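You operate a simulated robot arm through the tools that you are given. There is no shell and no other tool. Be economical: measure what you need, move in short steps, check, and stop when the job is done.

You run a simulated robot arm. Do the job below in one go: nothing can be reset, and whatever is moved stays where it is left.

Task
Stop the press, zero its counter and speed, switch off and lift the red ball lever.
Fine: leave the other controls alone.

Only the result counts: the job must be done as asked and must still hold three seconds after the hand-in. Knocking over, shifting, dropping, spilling or breaking anything else fails it.

Robot
A 7-joint arm with a two-finger parallel gripper on a trunk, on a base that drives. Base frame: it is fixed to the floor where the robot stands at the start and does not move with it; the origin is under the middle of the robot, x ahead of it, y to its left, z up. Readings come in mm, rad, newtons and seconds.
With the tool pointing down near the work surface it reaches from about 340 to 760 mm from the robot's upright axis, wherever it stands. Its first joint turns from -2.007 to 2.007 rad. Places, roughly: black jog button [600, 0, 900]; count key on the pale control panel [500, 200, 900]; emergency stop on the pale control panel [600, 100, 1000]; green start button [500, 100, 900]; left lever on the press bed [1000, -300, 1000]; ok key on the pale control panel [500, 200, 900]; press display [500, 400, 900]; red ball lever [700, 400, 1200]; red power switch [500, 100, 900]; red stop button [600, 0, 900]; repeat key on the pale control panel [600, 200, 900]; speed knob on the pale control panel [600, 100, 900]; yellow reset button [700, 0, 900]. Payload 3.91 kg.
Tool frame: the origin (TCP) lies between the finger pads and is the grasp point; the fingertips stand 30 mm ahead of it; z points along the fingers, y is the line along which they close. Largest opening 110 mm; finger width 20, thickness 10; the body of the gripper, 48 by 112 mm, starts 55 mm behind the TCP.
Orientation is that of the tool frame in the base frame, as a unit quaternion [x, y, z, w]. With the fingers straight down and closing along the base's y, the tool's x points along the base's -x, its y along +y and its z along -z.

Tools
- The arm moves only by the tool send_rows. Its argument "commands" is a list that holds one entry, the list of rows, each a list of 7 numbers: the shift along the tool's x, y, z in units of 200 mm (1.0 is 200 mm), then the turn, a rotation vector about the tool's x, y, z in units of 120 degrees (1.0 is 120 degrees), then the finger opening in mm, from 0 to 110. In form: [[[dx, dy, dz, ax, ay, az, jaw], ...]]. A call has 1 to 20 rows; each row is the pose to reach, as a shift and turn from the pose commanded when the call began, along the tool's axes at that moment. A call with a number of a shift or a turn outside -1 to 1 is refused whole. Rows are played at 5 a second. More than 50 mm and 0.15 rad between two rows, or a gripper value outside its range, and nothing of the call is played. Where a pose cannot be reached the arm comes as near as it can. A force on the tool above 40 N (or 10 N above the force at the start of the call, whichever is more), or a blocked arm, ends the call early, and 0.2 s more pass. Each finger travels about 108 mm/s and halts on what it meets, pressing with about 31 N; the grip force reading is that of the motor and also rises with nothing between the fingers. The clock runs only during rows and for 0.2 s after the last one: add rows that repeat a pose to give the fingers time. It gives the time, the measured TCP pose, the force on the tool (base axes), the opening and the grip force at its end, in the units of the frame above (readings bear some noise), with the torque about the TCP (base axes, N m) and any sound that the robot's microphone picked up.
- Cameras (640 x 400 px; columns grow to the right, rows downward): "scene" is now at [23.4, 144.5, 1737.3]; the picture's right is [-0.12, -0.99, 0.00], its down [-0.70, 0.08, -0.71] and it looks along [0.70, -0.08, -0.71] (base axes); focal length 263 px, centre (320, 200). "wrist" rides on the gripper at [72, 17, -103] in the tool frame; the picture's right is [-0.23, 0.97, 0.00], its down [-0.76, -0.18, -0.62] and it looks along [-0.61, -0.14, 0.78] (tool axes); focal length 222 px, centre (320, 200). There is no depth. A picture from a camera that has moved, and an enlarged one, comes with that camera's place and axes in the base frame and with its lens.
- capture(camera): a new picture of that camera. It takes no simulated time.
- move_column(by): slides the trunk up (or, below 0, down) by that many mm; the arm and the scene camera ride with it, the base frame stays. It gives what a move gives, with no picture.
- base_move(legs): drives the robot by 1 to 6 legs, each [ahead, turn to the left] in mm and rad, along the robot's own axes; the way and the turn of a leg run together, so that a leg with both is an arc; at most 1500 mm and 3.142 rad a leg. The arm and the cameras ride along, it lands a little off, and it stops where it bumps. It gives what a move gives.
- pan_tilt(pan, tilt): turns the head with the scene camera to pan (to the left, within 2.705 rad either way) and tilt (down, from -0.506 to 1.204), counted from straight ahead of the robot. It gives what a move gives.
- zoom(camera, box): a new picture of the part [left, top, right, bottom] of that camera's present view, enlarged. It takes no simulated time.
- finish_job(): hands the job in; it is judged then, once.

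Go step by step. Nothing tells you exact positions but the pictures and the camera data: compare them with the known pose of the tool, close in by small moves and look again before you grip or let go. The budget is 120 turns and 98 pictures, counting those below and the enlarged ones. Unless the task says otherwise, let go and move clear before handing in, and close with one line.

The tools are called as a command line: name --argument value ..., lists and objects as JSON in quotes. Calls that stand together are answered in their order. send_rows: Moves the arm, as the interface text tells. Its arguments: {"type":"object","properties":{"commands":{"type":"array","items":{"type":"array","items":{"type":"array","items":{"type":"number"}}}}},"required":["commands"]} The other tools are called the same way: move_column (by) slides the trunk up or down; base_move (legs) drives the base; pan_tilt (pan, tilt) turns the head that bears the scene camera; capture (camera) takes a picture; zoom (camera, box) takes an enlarged picture of a part of a camera's view; finish_job () hands the job in.

At the start:

```text
t: 0.0
position: [461.6, -95.7, 1370.9]
ee_rot: [0.0, 1.0, 0.0, 0.001]
force: [-0.3, 0.4, -0.2]
ft_torque: [-0.01, 0.0, 0.03]
grip_width: 110.1
gripper_force: 0.0
trunk travel left (down, up): [-850.0, 140.0]
robot x, y, heading: [0.3, -0.3, -0.004]
head pan, tilt: [-0.119, 0.784]
```

scene: 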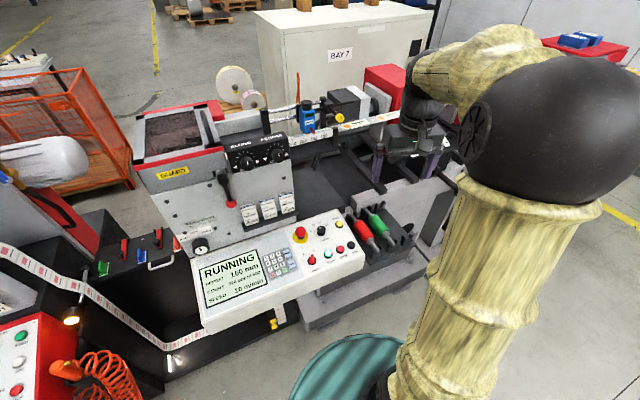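
wrist: 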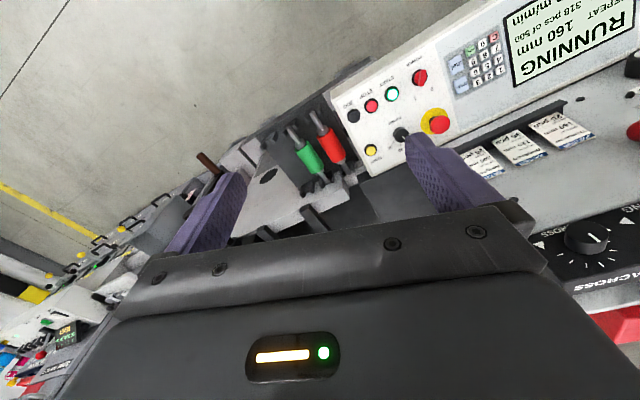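

I see the press with a running display and a control panel; I'll enlarge the panel to identify the controls.

zoom --camera "scene" --box '[190, 200, 370, 312]'

zoom --camera "scene" --box '[140, 110, 340, 235]'

zoom --camera "wrist" --box '[320, 20, 560, 170]'

```text
3.56 times, centred on (280, 256) of scene
camera zoom: at [23.4, 144.5, 1737.3], right [-0.12, -0.99, 0.0], down [-0.7, 0.08, -0.71], along [0.7, -0.08, -0.71], focal length 934 px, centre (462, 1)
```

zoom: 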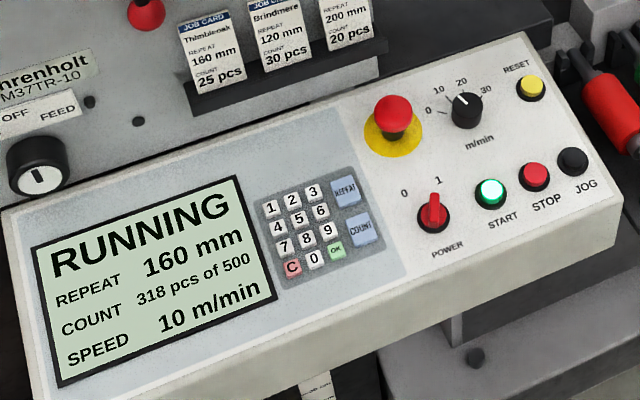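

```text
3.20 times, centred on (240, 172) of scene
camera zoom: at [23.4, 144.5, 1737.3], right [-0.12, -0.99, 0.0], down [-0.7, 0.08, -0.71], along [0.7, -0.08, -0.71], focal length 840 px, centre (576, 288)
```

zoom: 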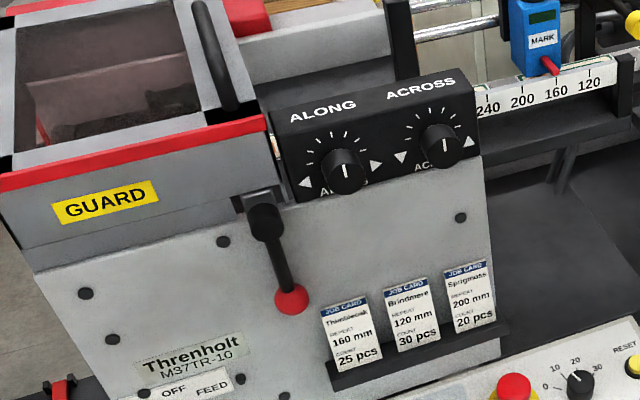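

```text
2.67 times, centred on (440, 95) of wrist
camera zoom: at [387.5, -81.3, 1475.0], right [0.23, 0.97, 0.0], down [0.76, -0.18, 0.62], along [0.61, -0.14, -0.78], focal length 592 px, centre (0, 480)
```

zoom: 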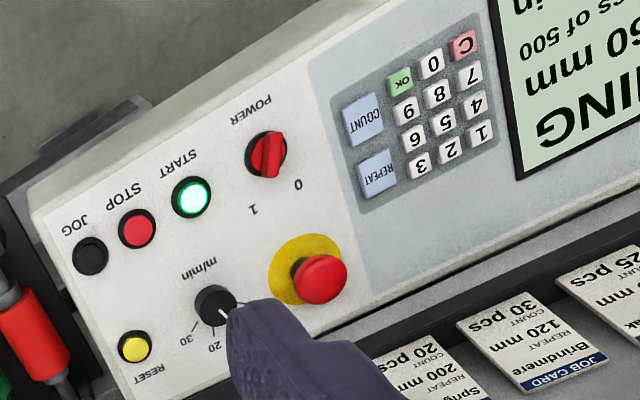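

STOP triangulates to about (561, 1, 938) and RESET to about (666, -12, 951), with the panel yawed about 16° and gently tilted. I'll lower the trunk first and close the fingers over STOP.

move_column --by -220

send_rows --commands '[[[-0.12, 0.12, 0, 0, 0, 0, 80], [-0.25, 0.24, 0, 0, 0, 0, 40], [-0.38, 0.36, 0, 0, 0, 0, 0], [-0.5, 0.485, 0.1, 0, 0, 0, 0], [-0.5, 0.485, 0.3, 0, 0, 0, 0], [-0.5, 0.485, 0.5, 0, 0, 0, 0], [-0.5, 0.485, 0.5, 0, 0, 0, 0]]]'

capture --camera "wrist"

capture --camera "scene"

```text
t: 2.3
position: [461.3, -97.1, 1150.7]
ee_rot: [0.0, 1.0, 0.0, 0.0]
force: [0.1, 0.0, -0.2]
ft_torque: [0.02, 0.03, 0.0]
grip_width: 109.9
gripper_force: 0.1
trunk travel left (down, up): [-630.0, 360.0]
robot x, y, heading: [-0.6, 3.5, -0.003]
head pan, tilt: [-0.119, 0.784]
```

```text
t: 3.9
position: [560.8, 1.2, 1052.4]
ee_rot: [0.001, 1.0, 0.0, 0.0]
force: [0.3, 0.0, 0.2]
ft_torque: [0.02, 0.0, -0.01]
grip_width: 0.2
gripper_force: 31.2
trunk travel left (down, up): [-630.0, 360.0]
robot x, y, heading: [0.4, 0.4, -0.002]
head pan, tilt: [-0.119, 0.784]
```

```text
92 pictures are left
camera wrist: at [487.6, 16.8, 1155.6], right [0.23, 0.97, 0.0], down [0.76, -0.18, 0.62], along [0.61, -0.14, -0.78], focal length 222 px, centre (320, 200)
```

wrist: 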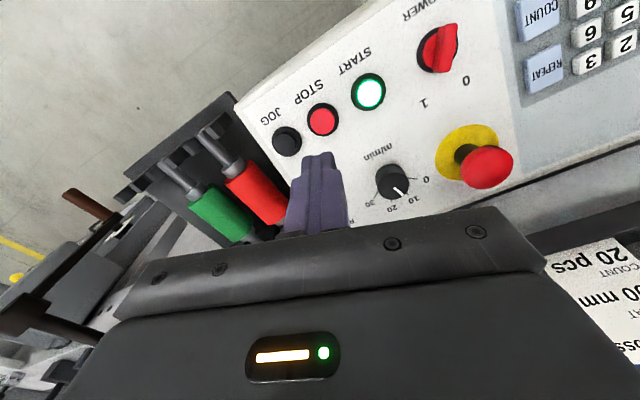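

```text
91 pictures are left
camera scene: at [23.4, 144.6, 1517.3], right [-0.12, -0.99, 0.0], down [-0.7, 0.08, -0.71], along [0.7, -0.08, -0.71], focal length 263 px, centre (320, 200)
```

scene: 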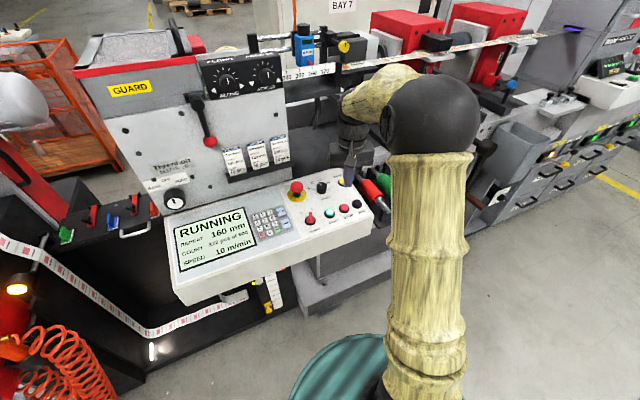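

The wrist picture confirms STOP at about (560, 2). I'll press straight down in small steps.

send_rows --commands '[[[0, 0, 0.2, 0, 0, 0, 0], [0, 0, 0.35, 0, 0, 0, 0], [0, 0, 0.38, 0, 0, 0, 0], [0, 0, 0.4, 0, 0, 0, 0], [0, 0, 0.415, 0, 0, 0, 0], [0, 0, 0.43, 0, 0, 0, 0], [0, 0, 0.44, 0, 0, 0, 0], [0, 0, 0.45, 0, 0, 0, 0]]]'

zoom --camera "scene" --box '[160, 160, 384, 300]'

zoom --camera "wrist" --box '[200, 50, 440, 200]'

```text
t: 5.7
position: [560.9, 0.6, 961.7]
ee_rot: [0.0, 1.0, 0.0, 0.001]
force: [2.4, 0.4, 5.2]
ft_torque: [0.02, -0.11, 0.0]
grip_width: 0.0
gripper_force: 31.5
trunk travel left (down, up): [-630.0, 360.0]
robot x, y, heading: [-3.9, 2.6, 0.006]
head pan, tilt: [-0.119, 0.784]
heard: click
```

```text
2.86 times, centred on (272, 230) of scene
camera zoom: at [23.2, 144.6, 1517.3], right [-0.12, -0.99, 0.0], down [-0.7, 0.08, -0.71], along [0.7, -0.08, -0.71], focal length 750 px, centre (457, 114)
```

zoom: 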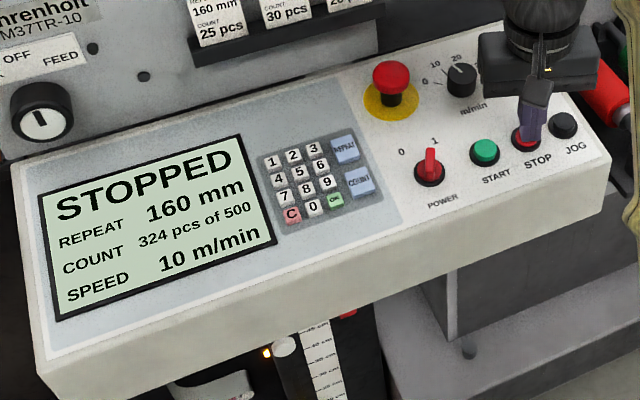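

```text
2.67 times, centred on (320, 125) of wrist
camera zoom: at [487.7, 16.1, 1065.3], right [0.23, 0.97, 0.0], down [0.76, -0.18, 0.62], along [0.61, -0.14, -0.78], focal length 592 px, centre (320, 400)
```

zoom: 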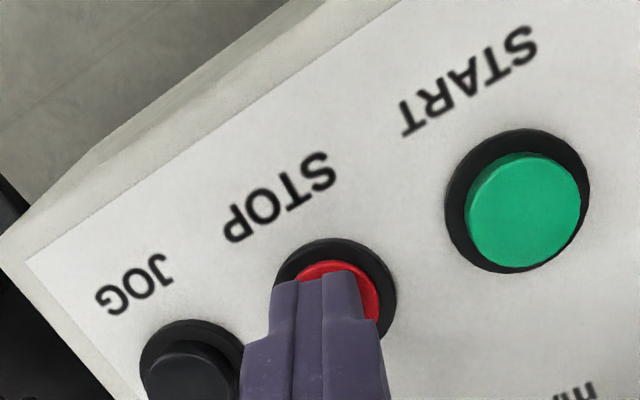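

The display reads STOPPED (324 of 500). Next I go up and over to RESET and press it, expecting it to clear the count.

send_rows --commands '[[[0, 0, -0.2, 0, 0, 0, 0], [0, 0, -0.35, 0, 0, 0, 0], [-0.2, -0.025, -0.35, 0, 0, 0, 0], [-0.4, -0.05, -0.35, 0, 0, 0, 0], [-0.527, -0.063, -0.35, 0, 0, 0, 0], [-0.527, -0.063, -0.35, 0, 0, 0, 0]]]'

capture --camera "wrist"

zoom --camera "scene" --box '[160, 160, 384, 300]'

```text
t: 7.1
position: [666.2, -12.6, 1030.7]
ee_rot: [0.0, 1.0, 0.0, 0.0]
force: [0.0, 1.0, -0.7]
ft_torque: [-0.02, 0.0, -0.01]
grip_width: 0.1
gripper_force: 30.9
trunk travel left (down, up): [-630.0, 360.0]
robot x, y, heading: [0.7, -0.1, 0.005]
head pan, tilt: [-0.119, 0.784]
```

```text
88 pictures are left
camera wrist: at [593.3, 2.9, 1134.1], right [0.23, 0.97, 0.0], down [0.76, -0.18, 0.62], along [0.61, -0.14, -0.78], focal length 222 px, centre (320, 200)
```

wrist: 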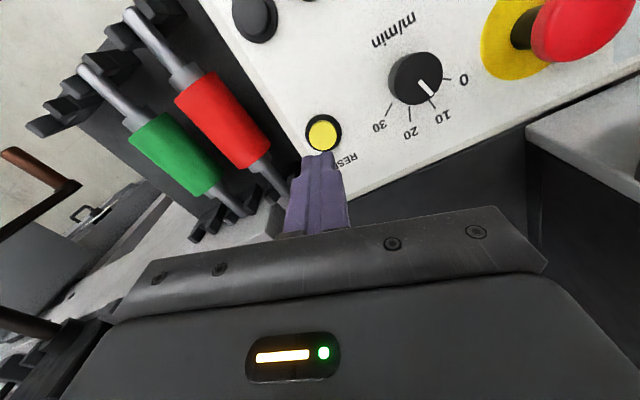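

```text
2.86 times, centred on (272, 230) of scene
camera zoom: at [23.5, 144.5, 1517.3], right [-0.12, -0.99, 0.0], down [-0.7, 0.08, -0.71], along [0.7, -0.08, -0.71], focal length 750 px, centre (457, 114)
```

zoom: 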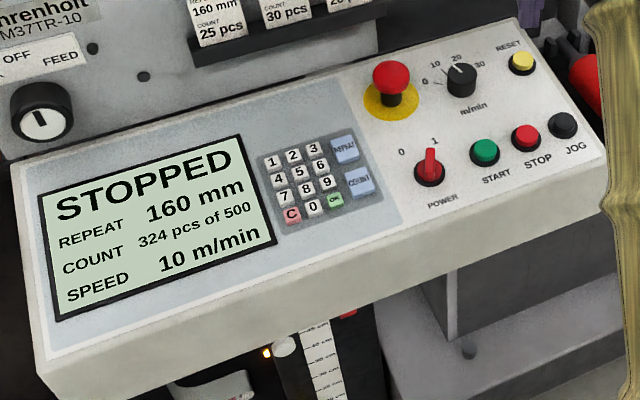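

RESET sits under the tool. Pressing it.

send_rows --commands '[[[0, 0.005, 0.15, 0, 0, 0, 0], [0, 0.005, 0.23, 0, 0, 0, 0], [0, 0.005, 0.25, 0, 0, 0, 0], [0, 0.005, 0.265, 0, 0, 0, 0], [0, 0.005, 0.275, 0, 0, 0, 0], [0, 0.005, 0.28, 0, 0, 0, 0]]]'

zoom --camera "scene" --box '[160, 160, 384, 300]'

```text
t: 8.5
position: [666.5, -12.3, 977.1]
ee_rot: [0.0, 1.0, 0.001, 0.001]
force: [0.8, -1.6, 6.8]
ft_torque: [0.0, -0.13, 0.01]
grip_width: 0.1
gripper_force: 30.9
trunk travel left (down, up): [-630.0, 360.0]
robot x, y, heading: [1.9, 1.2, 0.001]
head pan, tilt: [-0.119, 0.784]
heard: click
```

```text
2.86 times, centred on (272, 230) of scene
camera zoom: at [23.0, 144.4, 1517.4], right [-0.12, -0.99, 0.0], down [-0.7, 0.08, -0.71], along [0.7, -0.08, -0.71], focal length 750 px, centre (457, 114)
```

zoom: 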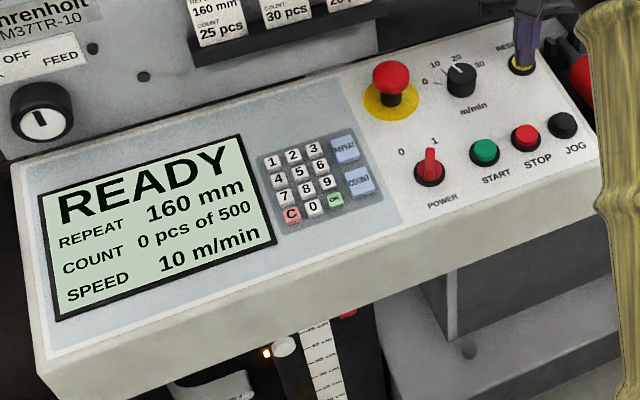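

RESET zeroed the count (READY, 0 of 500). Now I rise, move over the speed knob at about (639, 64, 957) with the fingers open and look closely.

send_rows --commands '[[[0, 0, -0.2, 0, 0, 0, 0], [0, 0, -0.35, 0, 0, 0, 0], [0.05, 0.15, -0.4, 0, 0, 0, 30], [0.1, 0.3, -0.4, 0, 0, 0, 50], [0.135, 0.38, -0.4, 0, 0, 0, 64], [0.135, 0.38, -0.4, 0, 0, 0, 64]]]'

zoom --camera "wrist" --box '[220, 50, 460, 200]'

zoom --camera "scene" --box '[270, 160, 382, 230]'

```text
t: 9.9
position: [637.4, 65.0, 1054.4]
ee_rot: [0.0, 1.0, 0.0, -0.001]
force: [-0.5, -0.4, -0.2]
ft_torque: [0.0, -0.03, 0.02]
grip_width: 64.1
gripper_force: 0.0
trunk travel left (down, up): [-630.0, 360.0]
robot x, y, heading: [1.1, -3.7, 0.001]
head pan, tilt: [-0.119, 0.784]
```

```text
2.67 times, centred on (340, 125) of wrist
camera zoom: at [565.4, 80.6, 1158.7], right [0.23, 0.97, 0.0], down [0.76, -0.18, 0.62], along [0.61, -0.14, -0.78], focal length 592 px, centre (267, 400)
```

zoom: 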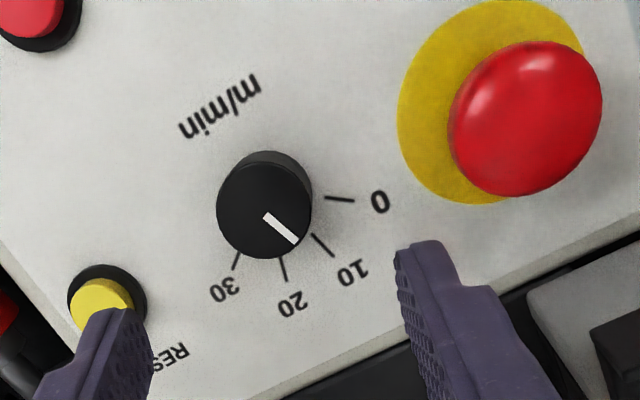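

```text
5.71 times, centred on (326, 195) of scene
camera zoom: at [23.5, 144.6, 1517.2], right [-0.12, -0.99, 0.0], down [-0.7, 0.08, -0.71], along [0.7, -0.08, -0.71], focal length 1500 px, centre (286, 229)
```

zoom: 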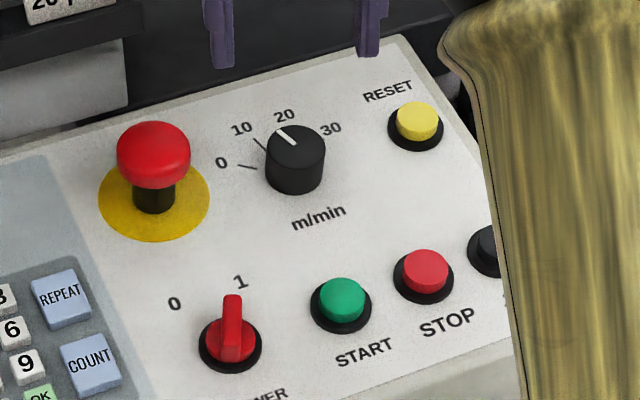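

The knob (about 31 mm wide) points at 10, and 0 is about 40° counter-clockwise seen from above. I'll tilt the tool 9° to match the panel and come down part way.

send_rows --commands '[[[0, -0.01, 0.1, -0.01, -0.036, 0, 60], [0, -0.0175, 0.2, -0.0205, -0.072, 0, 56], [0, -0.0175, 0.28, -0.0205, -0.072, 0, 56], [0, -0.0175, 0.28, -0.0205, -0.072, 0, 56]]]'

capture --camera "wrist"

zoom --camera "scene" --box '[270, 150, 382, 220]'

```text
t: 10.9
position: [638.8, 61.1, 999.9]
ee_rot: [0.0, 0.997, 0.021, 0.076]
force: [-0.8, 0.7, 0.9]
ft_torque: [-0.03, -0.02, 0.03]
grip_width: 55.9
gripper_force: 0.1
trunk travel left (down, up): [-630.0, 360.0]
robot x, y, heading: [-3.8, -0.1, -0.001]
head pan, tilt: [-0.119, 0.784]
```

```text
83 pictures are left
camera wrist: at [550.8, 73.1, 1092.2], right [0.22, 0.97, 0.08], down [0.66, -0.21, 0.72], along [0.72, -0.11, -0.69], focal length 222 px, centre (320, 200)
```

wrist: 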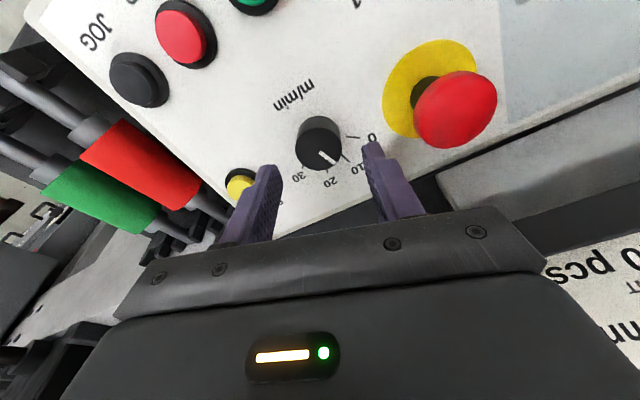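

```text
5.71 times, centred on (326, 185) of scene
camera zoom: at [23.4, 144.6, 1517.3], right [-0.12, -0.99, 0.0], down [-0.7, 0.08, -0.71], along [0.7, -0.08, -0.71], focal length 1500 px, centre (286, 286)
```

zoom: 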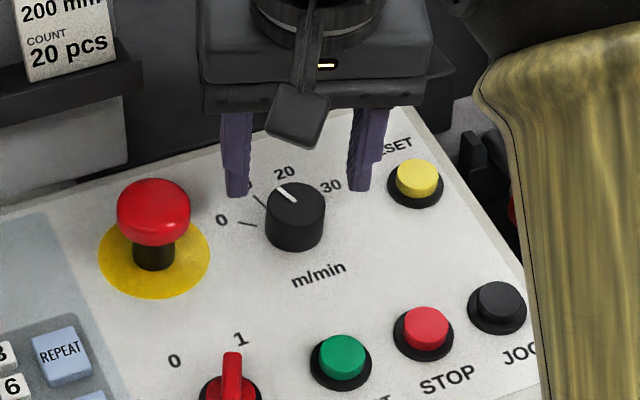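

The fingers straddle the knob. I go down along the panel normal and check.

send_rows --commands '[[[0.03, 0.002, 0.05, 0, 0, 0, 56], [0.03, 0.002, 0.1, 0, 0, 0, 56], [0.03, 0.002, 0.127, 0, 0, 0, 56], [0.03, 0.002, 0.127, 0, 0, 0, 56]]]'

zoom --camera "wrist" --box '[200, 50, 440, 200]'

zoom --camera "scene" --box '[270, 150, 382, 220]'

```text
t: 11.9
position: [638.4, 61.8, 973.5]
ee_rot: [0.0, 0.997, 0.022, 0.075]
force: [0.6, 0.2, -0.6]
ft_torque: [0.0, 0.0, 0.02]
grip_width: 56.1
gripper_force: 0.0
trunk travel left (down, up): [-630.0, 360.0]
robot x, y, heading: [2.8, -2.3, 0.001]
head pan, tilt: [-0.119, 0.784]
```

```text
2.67 times, centred on (320, 125) of wrist
camera zoom: at [549.0, 73.9, 1065.7], right [0.22, 0.97, 0.08], down [0.66, -0.21, 0.72], along [0.72, -0.11, -0.69], focal length 592 px, centre (320, 400)
```

zoom: 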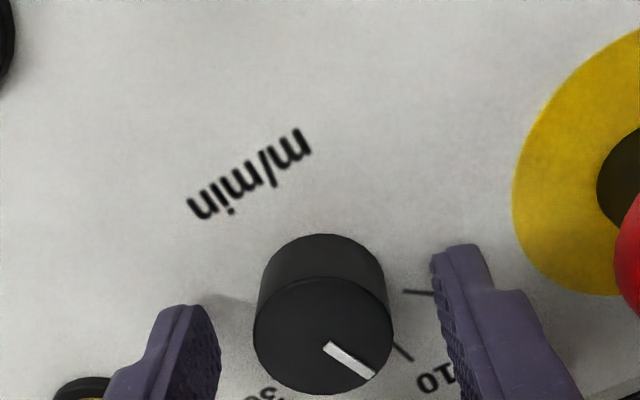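

```text
5.71 times, centred on (326, 185) of scene
camera zoom: at [23.4, 144.6, 1517.2], right [-0.12, -0.99, 0.0], down [-0.7, 0.08, -0.71], along [0.7, -0.08, -0.71], focal length 1500 px, centre (286, 286)
```

zoom: 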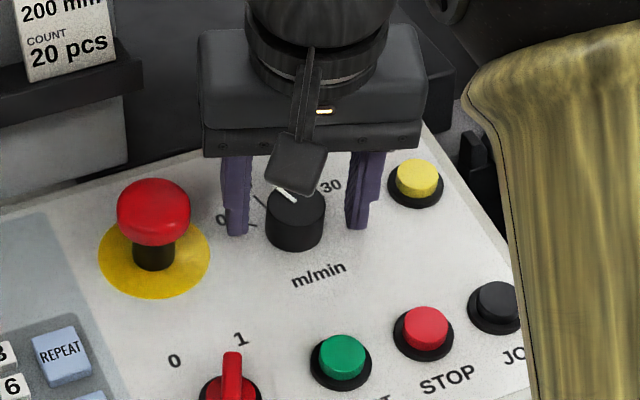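

The knob sits between the fingers. I close on it and turn 40° counter-clockwise.

send_rows --commands '[[[0, 0, 0, 0, 0, 0, 44], [0, 0, 0, 0, 0, 0, 34], [0, 0, 0, 0, 0, 0, 26], [0, 0, 0, 0, 0, 0, 22], [0, 0, 0, 0, 0, 0, 22]]]'

send_rows --commands '[[[0, 0, 0, 0, 0, -0.05, 22], [0, 0, 0, 0, 0, -0.1, 22], [0, 0, 0, 0, 0, -0.15, 22], [0, 0, 0, 0, 0, -0.2, 22], [0, 0, 0, 0, 0, -0.25, 22], [0, 0, 0, 0, 0, -0.3, 22], [0, 0, 0, 0, 0, -0.333, 22], [0, 0, 0, 0, 0, -0.333, 22]]]'

zoom --camera "scene" --box '[160, 160, 384, 300]'

zoom --camera "wrist" --box '[200, 50, 440, 200]'

```text
t: 13.1
position: [636.8, 62.1, 974.4]
ee_rot: [0.0, 0.997, 0.022, 0.075]
force: [-1.5, 3.1, -1.1]
ft_torque: [0.61, -0.13, 0.11]
grip_width: 32.4
gripper_force: 44.7
trunk travel left (down, up): [-630.0, 360.0]
robot x, y, heading: [-1.6, 0.2, -0.003]
head pan, tilt: [-0.119, 0.784]
```

```text
t: 14.9
position: [636.9, 62.5, 973.3]
ee_rot: [-0.342, 0.937, -0.006, 0.078]
force: [-2.9, 3.3, 1.8]
ft_torque: [1.21, -0.09, 0.19]
grip_width: 32.2
gripper_force: 45.1
trunk travel left (down, up): [-630.0, 360.0]
robot x, y, heading: [1.0, -0.6, -0.001]
head pan, tilt: [-0.119, 0.784]
```

```text
2.86 times, centred on (272, 230) of scene
camera zoom: at [22.8, 145.0, 1517.2], right [-0.12, -0.99, 0.0], down [-0.7, 0.08, -0.71], along [0.7, -0.08, -0.71], focal length 750 px, centre (457, 114)
```

zoom: 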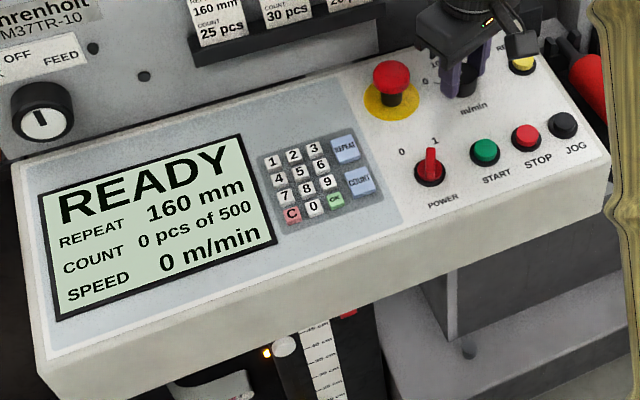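

```text
2.67 times, centred on (320, 125) of wrist
camera zoom: at [555.4, 23.5, 1064.5], right [-0.45, 0.89, -0.03], down [0.59, 0.32, 0.74], along [0.67, 0.31, -0.68], focal length 592 px, centre (320, 400)
```

zoom: 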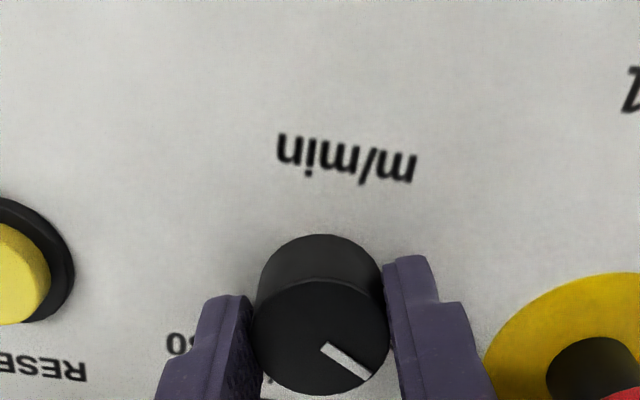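

Display now shows 0 m/min. I let go, retreat along the normal and check the pointer.

send_rows --commands '[[[0, 0, 0, 0, 0, 0, 44], [0, 0, 0, 0, 0, 0, 50], [0, 0, -0.1, 0, 0, 0, 50], [0, 0, -0.25, 0, 0, 0, 50], [0, 0, -0.45, 0, 0, 0, 50], [0, 0, -0.45, 0, 0, 0, 50]]]'

capture --camera "wrist"

zoom --camera "scene" --box '[270, 170, 382, 240]'

```text
t: 16.3
position: [624.8, 58.0, 1062.6]
ee_rot: [-0.341, 0.937, -0.005, 0.078]
force: [-0.2, -0.1, -0.1]
ft_torque: [0.01, 0.04, 0.0]
grip_width: 49.9
gripper_force: 0.0
trunk travel left (down, up): [-630.0, 360.0]
robot x, y, heading: [2.8, -1.2, 0.001]
head pan, tilt: [-0.119, 0.784]
```

```text
77 pictures are left
camera wrist: at [542.6, 19.2, 1152.3], right [-0.45, 0.89, -0.03], down [0.6, 0.32, 0.74], along [0.67, 0.31, -0.68], focal length 222 px, centre (320, 200)
```

wrist: 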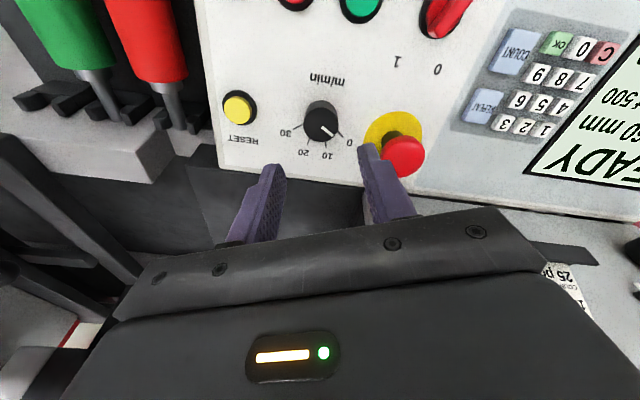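

```text
5.71 times, centred on (326, 205) of scene
camera zoom: at [23.4, 144.6, 1517.2], right [-0.12, -0.99, 0.0], down [-0.7, 0.08, -0.71], along [0.7, -0.08, -0.71], focal length 1500 px, centre (286, 171)
```

zoom: 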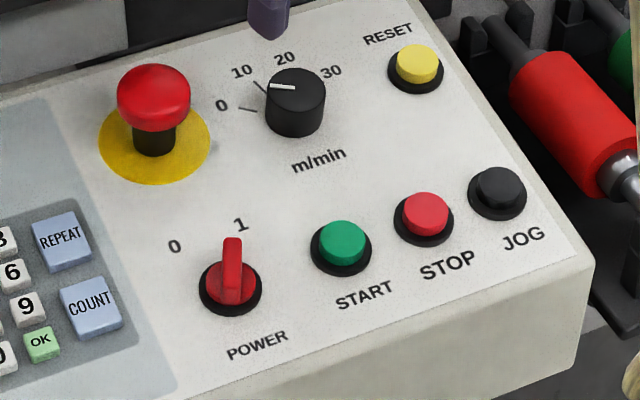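

Speed is at 0. Next is the power switch at about (530, 111, 925); I move above it, turning the jaw across its bar, and look.

send_rows --commands '[[[0.041, 0.079, 0.003, 0, 0, 0.062, 50], [0.082, 0.157, 0.006, 0, 0, 0.124, 50], [0.123, 0.236, 0.009, 0, 0, 0.186, 50], [0.164, 0.314, 0.012, 0, 0, 0.248, 50], [0.205, 0.393, 0.015, 0, 0, 0.31, 50], [0.246, 0.471, 0.018, 0, 0, 0.372, 50], [0.287, 0.55, 0.02, 0, 0, 0.433, 50], [0.287, 0.55, 0.02, 0, 0, 0.433, 50]]]'

capture --camera "wrist"

zoom --camera "scene" --box '[240, 170, 352, 240]'

```text
t: 18.1
position: [511.9, 105.8, 1043.2]
ee_rot: [0.105, 0.991, 0.029, 0.073]
force: [-0.3, -0.2, -0.5]
ft_torque: [-0.04, 0.02, 0.02]
grip_width: 50.1
gripper_force: 0.1
trunk travel left (down, up): [-630.0, 360.0]
robot x, y, heading: [-0.5, -3.6, 0.001]
head pan, tilt: [-0.119, 0.784]
```

```text
75 pictures are left
camera wrist: at [428.1, 132.3, 1136.8], right [0.42, 0.9, 0.1], down [0.61, -0.36, 0.71], along [0.68, -0.23, -0.7], focal length 222 px, centre (320, 200)
```

wrist: 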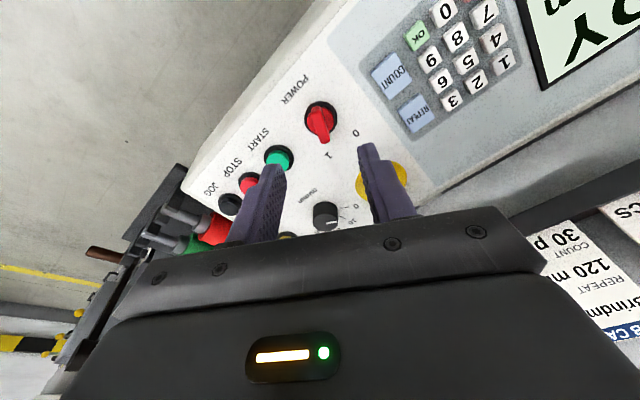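

```text
5.71 times, centred on (296, 205) of scene
camera zoom: at [23.4, 144.6, 1517.2], right [-0.12, -0.99, 0.0], down [-0.7, 0.08, -0.71], along [0.7, -0.08, -0.71], focal length 1500 px, centre (457, 171)
```

zoom: 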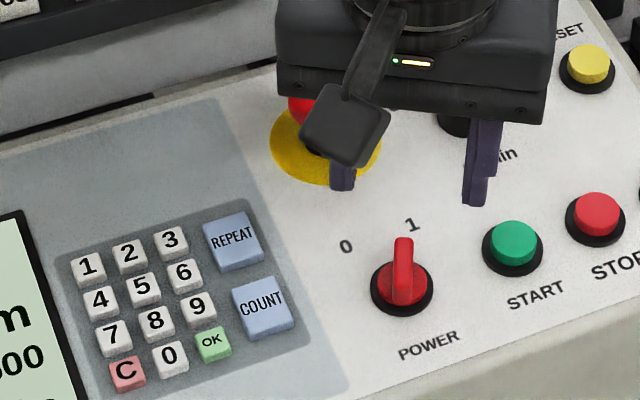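

zoom --camera "wrist" --box '[240, 60, 400, 160]'

```text
4.00 times, centred on (320, 110) of wrist
camera zoom: at [428.1, 132.3, 1136.8], right [0.42, 0.9, 0.1], down [0.61, -0.36, 0.71], along [0.68, -0.23, -0.7], focal length 888 px, centre (320, 560)
```

zoom: 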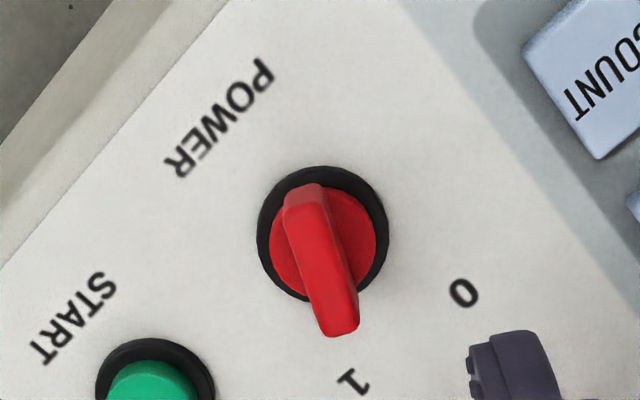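

The bar sits right under the tool axis, and 0 is about 55° counter-clockwise. I descend along the normal in two stages.

send_rows --commands '[[[0, 0, 0.15, 0, 0, 0, 42], [0, 0, 0.27, 0, 0, 0, 40], [0, 0, 0.27, 0, 0, 0, 40]]]'

zoom --camera "wrist" --box '[220, 60, 420, 185]'

zoom --camera "scene" --box '[240, 170, 352, 240]'

```text
t: 18.9
position: [518.4, 109.1, 990.5]
ee_rot: [0.105, 0.991, 0.029, 0.072]
force: [-1.0, 0.0, 0.2]
ft_torque: [0.01, -0.01, -0.01]
grip_width: 40.0
gripper_force: 0.1
trunk travel left (down, up): [-630.0, 360.0]
robot x, y, heading: [-2.4, 0.1, 0.005]
head pan, tilt: [-0.119, 0.784]
```

```text
3.20 times, centred on (320, 122) of wrist
camera zoom: at [435.9, 134.6, 1082.8], right [0.42, 0.9, 0.1], down [0.61, -0.36, 0.71], along [0.68, -0.23, -0.7], focal length 711 px, centre (320, 448)
```

zoom: 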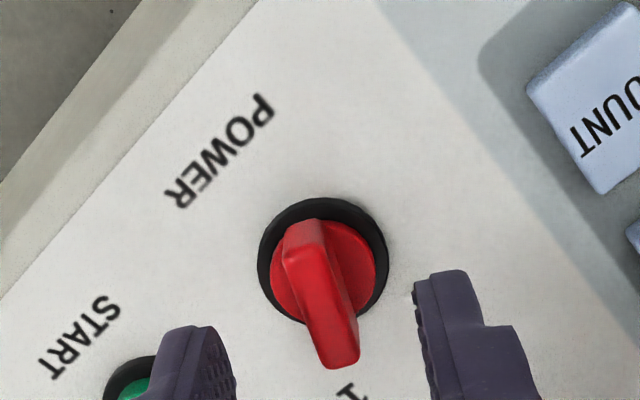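

```text
5.71 times, centred on (296, 205) of scene
camera zoom: at [23.3, 144.6, 1517.3], right [-0.12, -0.99, 0.0], down [-0.7, 0.08, -0.71], along [0.7, -0.08, -0.71], focal length 1500 px, centre (457, 171)
```

zoom: 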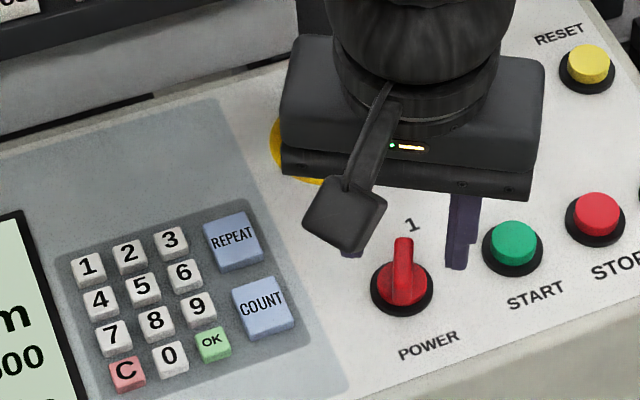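

send_rows --commands '[[[0, 0, 0.06, 0, 0, 0, 40], [0, 0, 0.11, 0, 0, 0, 40], [0, 0, 0.11, 0, 0, 0, 40]]]'

zoom --camera "wrist" --box '[220, 60, 420, 185]'

zoom --camera "scene" --box '[240, 170, 352, 240]'

```text
t: 19.7
position: [521.0, 110.5, 968.3]
ee_rot: [0.104, 0.992, 0.028, 0.072]
force: [-0.4, -0.8, -0.7]
ft_torque: [0.04, 0.02, 0.01]
grip_width: 40.1
gripper_force: 0.0
trunk travel left (down, up): [-630.0, 360.0]
robot x, y, heading: [0.7, 3.5, 0.001]
head pan, tilt: [-0.119, 0.784]
```

```text
3.20 times, centred on (320, 122) of wrist
camera zoom: at [438.0, 136.1, 1061.4], right [0.42, 0.9, 0.1], down [0.61, -0.36, 0.71], along [0.68, -0.23, -0.7], focal length 711 px, centre (320, 448)
```

zoom: 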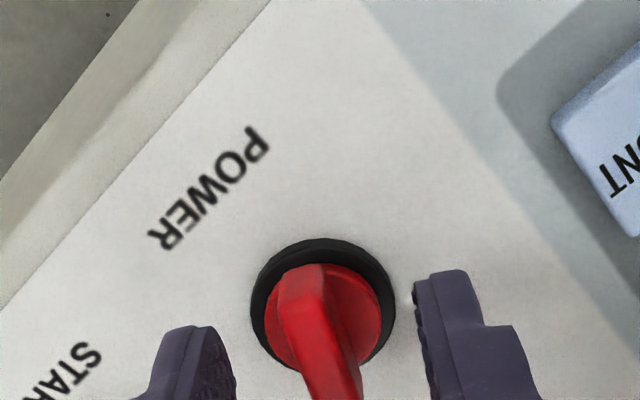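

```text
5.71 times, centred on (296, 205) of scene
camera zoom: at [23.4, 144.6, 1517.3], right [-0.12, -0.99, 0.0], down [-0.7, 0.08, -0.71], along [0.7, -0.08, -0.71], focal length 1500 px, centre (457, 171)
```

zoom: 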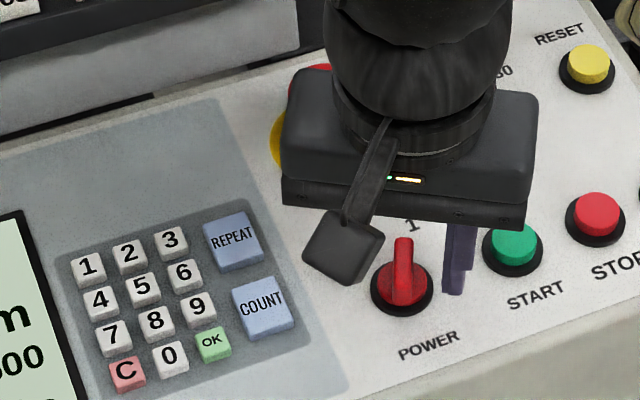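

Bar is between the fingers; I close on it, see the reading, and turn toward 0.

send_rows --commands '[[[0, 0, 0, 0, 0, 0, 25], [0, 0, 0, 0, 0, 0, 12], [0, 0, 0, 0, 0, 0, 3], [0, 0, 0, 0, 0, 0, 3]]]'

send_rows --commands '[[[0, 0, 0, 0, 0, -0.05, 3], [0, 0, 0, 0, 0, -0.1, 3], [0, 0, 0, 0, 0, -0.15, 3], [0, 0, 0, 0, 0, -0.2, 3], [0, 0, 0, 0, 0, -0.25, 3], [0, 0, 0, 0, 0, -0.3, 3], [0, 0, 0, 0, 0, -0.35, 3], [0, 0, 0, 0, 0, -0.4, 3], [0, 0, 0, 0, 0, -0.45, 3], [0, 0, 0, 0, 0, -0.45, 3]]]'

zoom --camera "scene" --box '[160, 160, 384, 300]'

zoom --camera "wrist" --box '[220, 60, 420, 185]'

```text
t: 20.7
position: [520.5, 108.8, 968.0]
ee_rot: [0.103, 0.992, 0.029, 0.072]
force: [-0.8, -0.8, -1.6]
ft_torque: [0.14, -0.26, 0.86]
grip_width: 10.9
gripper_force: 44.6
trunk travel left (down, up): [-630.0, 360.0]
robot x, y, heading: [1.8, 1.2, 0.002]
head pan, tilt: [-0.119, 0.784]
```

```text
t: 22.9
position: [521.8, 108.3, 968.1]
ee_rot: [-0.357, 0.931, -0.007, 0.077]
force: [-2.1, -9.0, -8.0]
ft_torque: [0.39, -0.04, 0.06]
grip_width: 9.6
gripper_force: 45.1
trunk travel left (down, up): [-630.0, 360.0]
robot x, y, heading: [1.2, 2.3, -0.002]
head pan, tilt: [-0.119, 0.784]
```

```text
2.86 times, centred on (272, 230) of scene
camera zoom: at [23.8, 143.3, 1517.4], right [-0.12, -0.99, 0.0], down [-0.7, 0.08, -0.71], along [0.7, -0.08, -0.71], focal length 750 px, centre (457, 114)
```

zoom: 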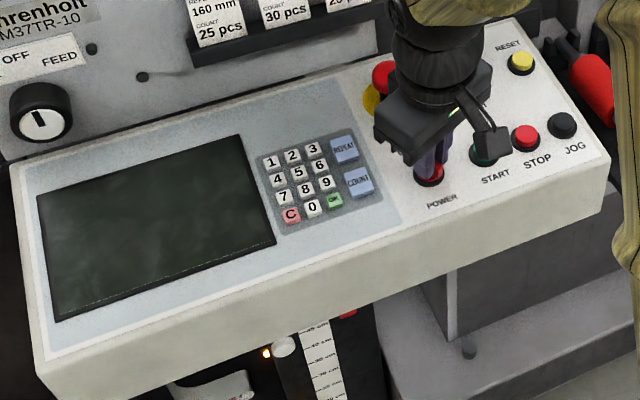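

```text
3.20 times, centred on (320, 122) of wrist
camera zoom: at [441.3, 67.1, 1059.0], right [-0.48, 0.88, -0.03], down [0.58, 0.35, 0.73], along [0.66, 0.33, -0.68], focal length 711 px, centre (320, 448)
```

zoom: 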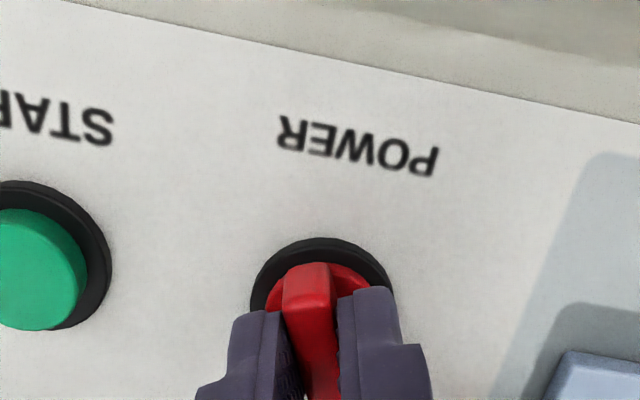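

The display went dark: power is off. I release, back off, and check the switch.

send_rows --commands '[[[0, 0, 0, 0, 0, 0, 20], [0, 0, 0, 0, 0, 0, 30], [0, 0, -0.1, 0, 0, 0, 30], [0, 0, -0.3, 0, 0, 0, 30], [0, 0, -0.5, 0, 0, 0, 30], [0, 0, -0.7, 0, 0, 0, 30], [0, 0, -0.7, 0, 0, 0, 30]]]'

capture --camera "scene"

zoom --camera "wrist" --box '[220, 40, 420, 165]'

zoom --camera "scene" --box '[60, 30, 316, 190]'

```text
t: 24.5
position: [501.8, 101.7, 1106.3]
ee_rot: [-0.358, 0.93, -0.008, 0.078]
force: [-1.0, -0.5, 1.0]
ft_torque: [-0.02, -0.01, 0.02]
grip_width: 30.1
gripper_force: 0.1
trunk travel left (down, up): [-630.0, 360.0]
robot x, y, heading: [0.6, 1.0, -0.0]
head pan, tilt: [-0.119, 0.784]
```

```text
66 pictures are left
camera scene: at [23.5, 144.6, 1517.2], right [-0.12, -0.99, 0.0], down [-0.7, 0.08, -0.71], along [0.7, -0.08, -0.71], focal length 263 px, centre (320, 200)
```

scene: 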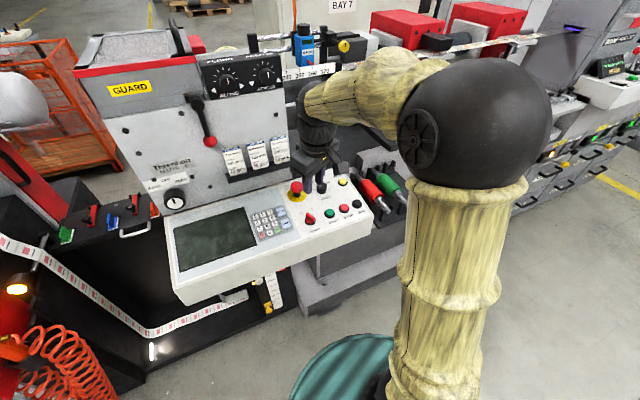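

```text
3.20 times, centred on (320, 102) of wrist
camera zoom: at [420.9, 60.2, 1197.3], right [-0.48, 0.88, -0.04], down [0.58, 0.35, 0.73], along [0.66, 0.33, -0.68], focal length 711 px, centre (320, 512)
```

zoom: 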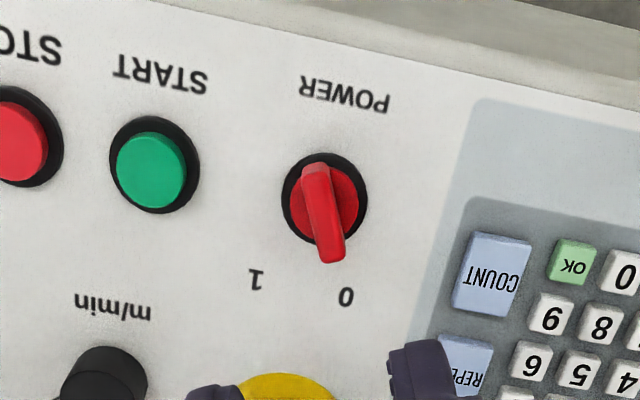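

```text
2.50 times, centred on (188, 110) of scene
camera zoom: at [23.5, 144.6, 1517.2], right [-0.12, -0.99, 0.0], down [-0.7, 0.08, -0.71], along [0.7, -0.08, -0.71], focal length 656 px, centre (650, 425)
```

zoom: 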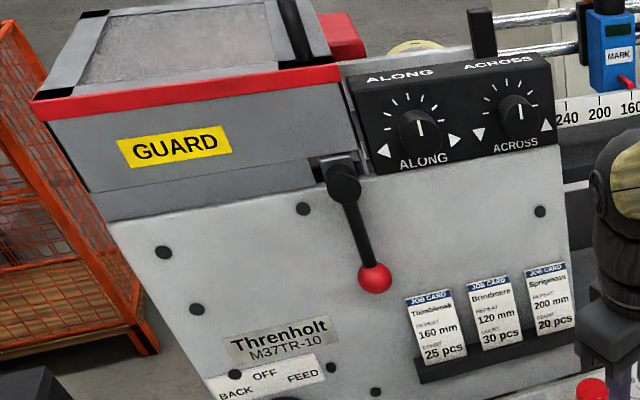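

The switch points to 0 and stays. The lever's ball comes out at about (614, 345, 1162) with its hub at about (624, 349, 1253); I look closely at how it pivots.

pan_tilt --pan 0.28 --tilt 0.45

capture --camera "scene"

zoom --camera "scene" --box '[256, 140, 416, 240]'

```text
t: 25.4
position: [501.6, 102.2, 1105.9]
ee_rot: [-0.357, 0.931, -0.007, 0.077]
force: [-0.6, -0.6, -0.9]
ft_torque: [0.01, 0.0, 0.03]
grip_width: 30.0
gripper_force: 0.1
trunk travel left (down, up): [-630.0, 360.0]
robot x, y, heading: [-1.1, -2.0, -0.001]
head pan, tilt: [0.279, 0.45]
```

```text
63 pictures are left
camera scene: at [30.9, 179.5, 1546.3], right [0.27, -0.96, 0.0], down [-0.42, -0.12, -0.9], along [0.87, 0.25, -0.44], focal length 263 px, centre (320, 200)
```

scene: 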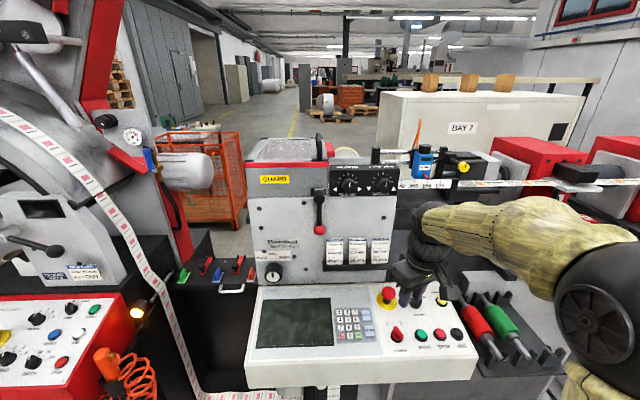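

```text
4.00 times, centred on (336, 190) of scene
camera zoom: at [30.9, 179.5, 1546.3], right [0.27, -0.96, 0.0], down [-0.42, -0.12, -0.9], along [0.87, 0.25, -0.44], focal length 1050 px, centre (256, 240)
```

zoom: 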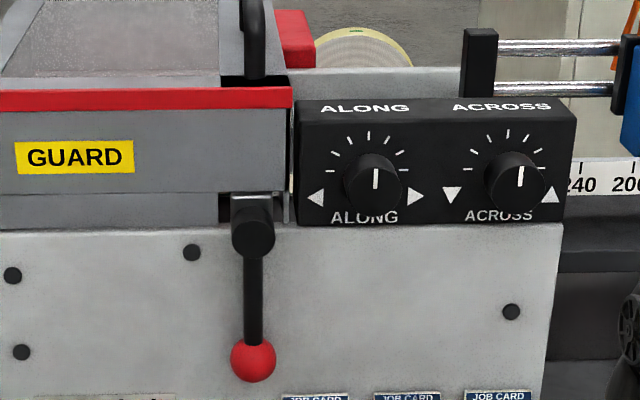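

The hub seems to face the operator. I'll raise the trunk, carry the tool in front of the lever and turn it back square to the press.

move_column --by 80

send_rows --commands '[[[-0.095, 0.093, 0.007, 0, 0, 0.027, 50], [-0.19, 0.187, 0.014, 0, 0, 0.054, 60], [-0.285, 0.28, 0.021, 0, 0, 0.081, 70], [-0.38, 0.374, 0.028, 0, 0, 0.108, 70], [-0.475, 0.467, 0.034, 0, 0, 0.135, 70], [-0.57, 0.56, 0.041, 0, 0, 0.162, 70], [-0.665, 0.654, 0.048, 0, 0, 0.19, 70], [-0.76, 0.747, 0.055, 0, 0, 0.217, 70], [-0.76, 0.747, 0.055, 0, 0, 0.217, 70]]]'

capture --camera "scene"

capture --camera "wrist"

```text
t: 26.6
position: [502.2, 101.5, 1186.1]
ee_rot: [-0.357, 0.931, -0.007, 0.078]
force: [-0.9, 0.4, 0.1]
ft_torque: [-0.02, 0.0, 0.0]
grip_width: 30.0
gripper_force: 0.1
trunk travel left (down, up): [-710.0, 280.0]
robot x, y, heading: [0.0, -4.5, 0.0]
head pan, tilt: [0.279, 0.45]
```

```text
t: 28.6
position: [514.1, 314.9, 1186.0]
ee_rot: [-0.138, 0.987, 0.01, 0.078]
force: [0.7, -0.4, -0.5]
ft_torque: [0.03, 0.02, -0.02]
grip_width: 70.0
gripper_force: 0.0
trunk travel left (down, up): [-710.0, 280.0]
robot x, y, heading: [1.2, -0.5, -0.001]
head pan, tilt: [0.279, 0.45]
```

```text
61 pictures are left
camera scene: at [30.8, 179.2, 1626.4], right [0.28, -0.96, 0.0], down [-0.42, -0.12, -0.9], along [0.87, 0.25, -0.44], focal length 263 px, centre (320, 200)
```

scene: 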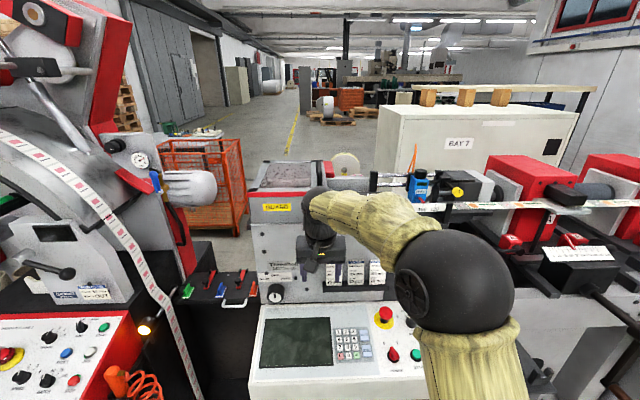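

```text
60 pictures are left
camera wrist: at [424.7, 306.2, 1276.9], right [-0.05, 1.0, 0.04], down [0.68, 0.01, 0.73], along [0.73, 0.06, -0.68], focal length 222 px, centre (320, 200)
```

wrist: 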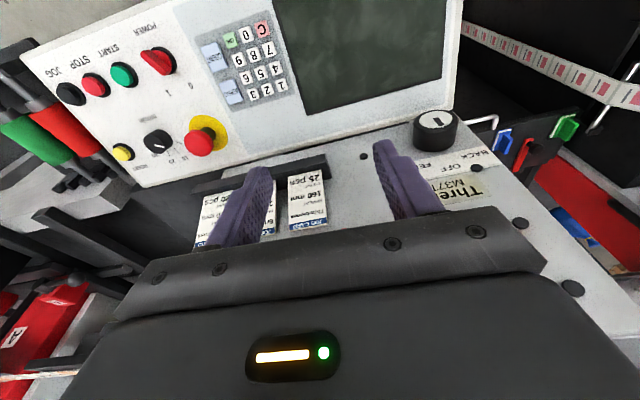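

Now I pitch the tool up to horizontal, facing the press, with the fingers short of the ball.

send_rows --commands '[[[0, 0, 0, 0, -0.06, 0, 70], [0, 0, 0, 0, -0.12, 0, 70], [0, 0, 0, 0, -0.18, 0, 70], [0, 0, 0, 0, -0.24, 0, 70], [0, 0, 0, 0, -0.3, 0, 70], [0, 0, 0, 0, -0.36, 0, 70], [0, 0, 0, 0, -0.36, 0, 70]]]'

capture --camera "wrist"

capture --camera "scene"

```text
t: 30.2
position: [514.5, 312.0, 1187.1]
ee_rot: [-0.124, 0.889, 0.061, 0.436]
force: [0.8, -0.8, 1.5]
ft_torque: [0.03, 0.02, -0.03]
grip_width: 70.0
gripper_force: 0.0
trunk travel left (down, up): [-710.0, 280.0]
robot x, y, heading: [2.6, 1.5, 0.001]
head pan, tilt: [0.279, 0.45]
```

```text
59 pictures are left
camera wrist: at [388.7, 293.8, 1192.9], right [-0.13, 0.97, 0.18], down [0.03, -0.18, 0.98], along [0.99, 0.14, 0.0], focal length 222 px, centre (320, 200)
```

wrist: 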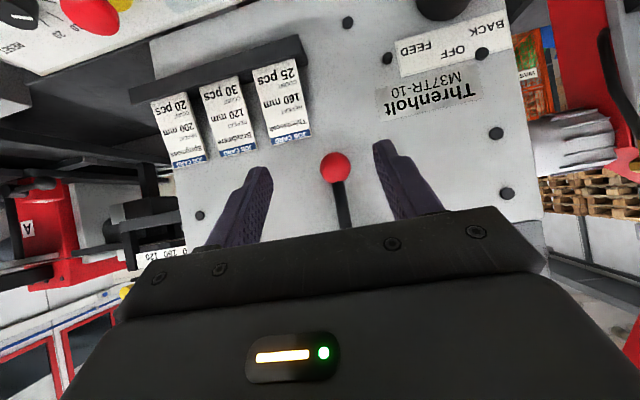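

```text
58 pictures are left
camera scene: at [31.5, 177.9, 1626.6], right [0.28, -0.96, 0.0], down [-0.42, -0.12, -0.9], along [0.87, 0.25, -0.44], focal length 263 px, centre (320, 200)
```

scene: 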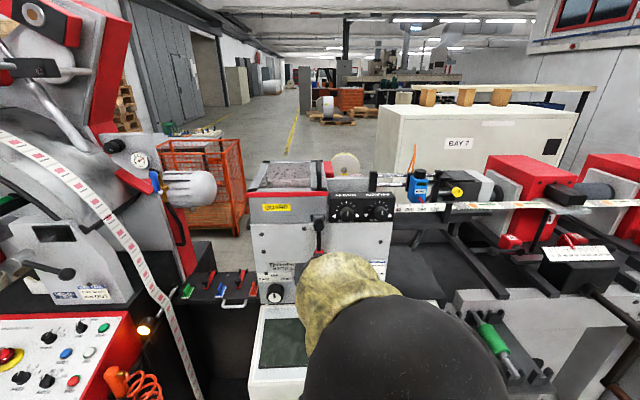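

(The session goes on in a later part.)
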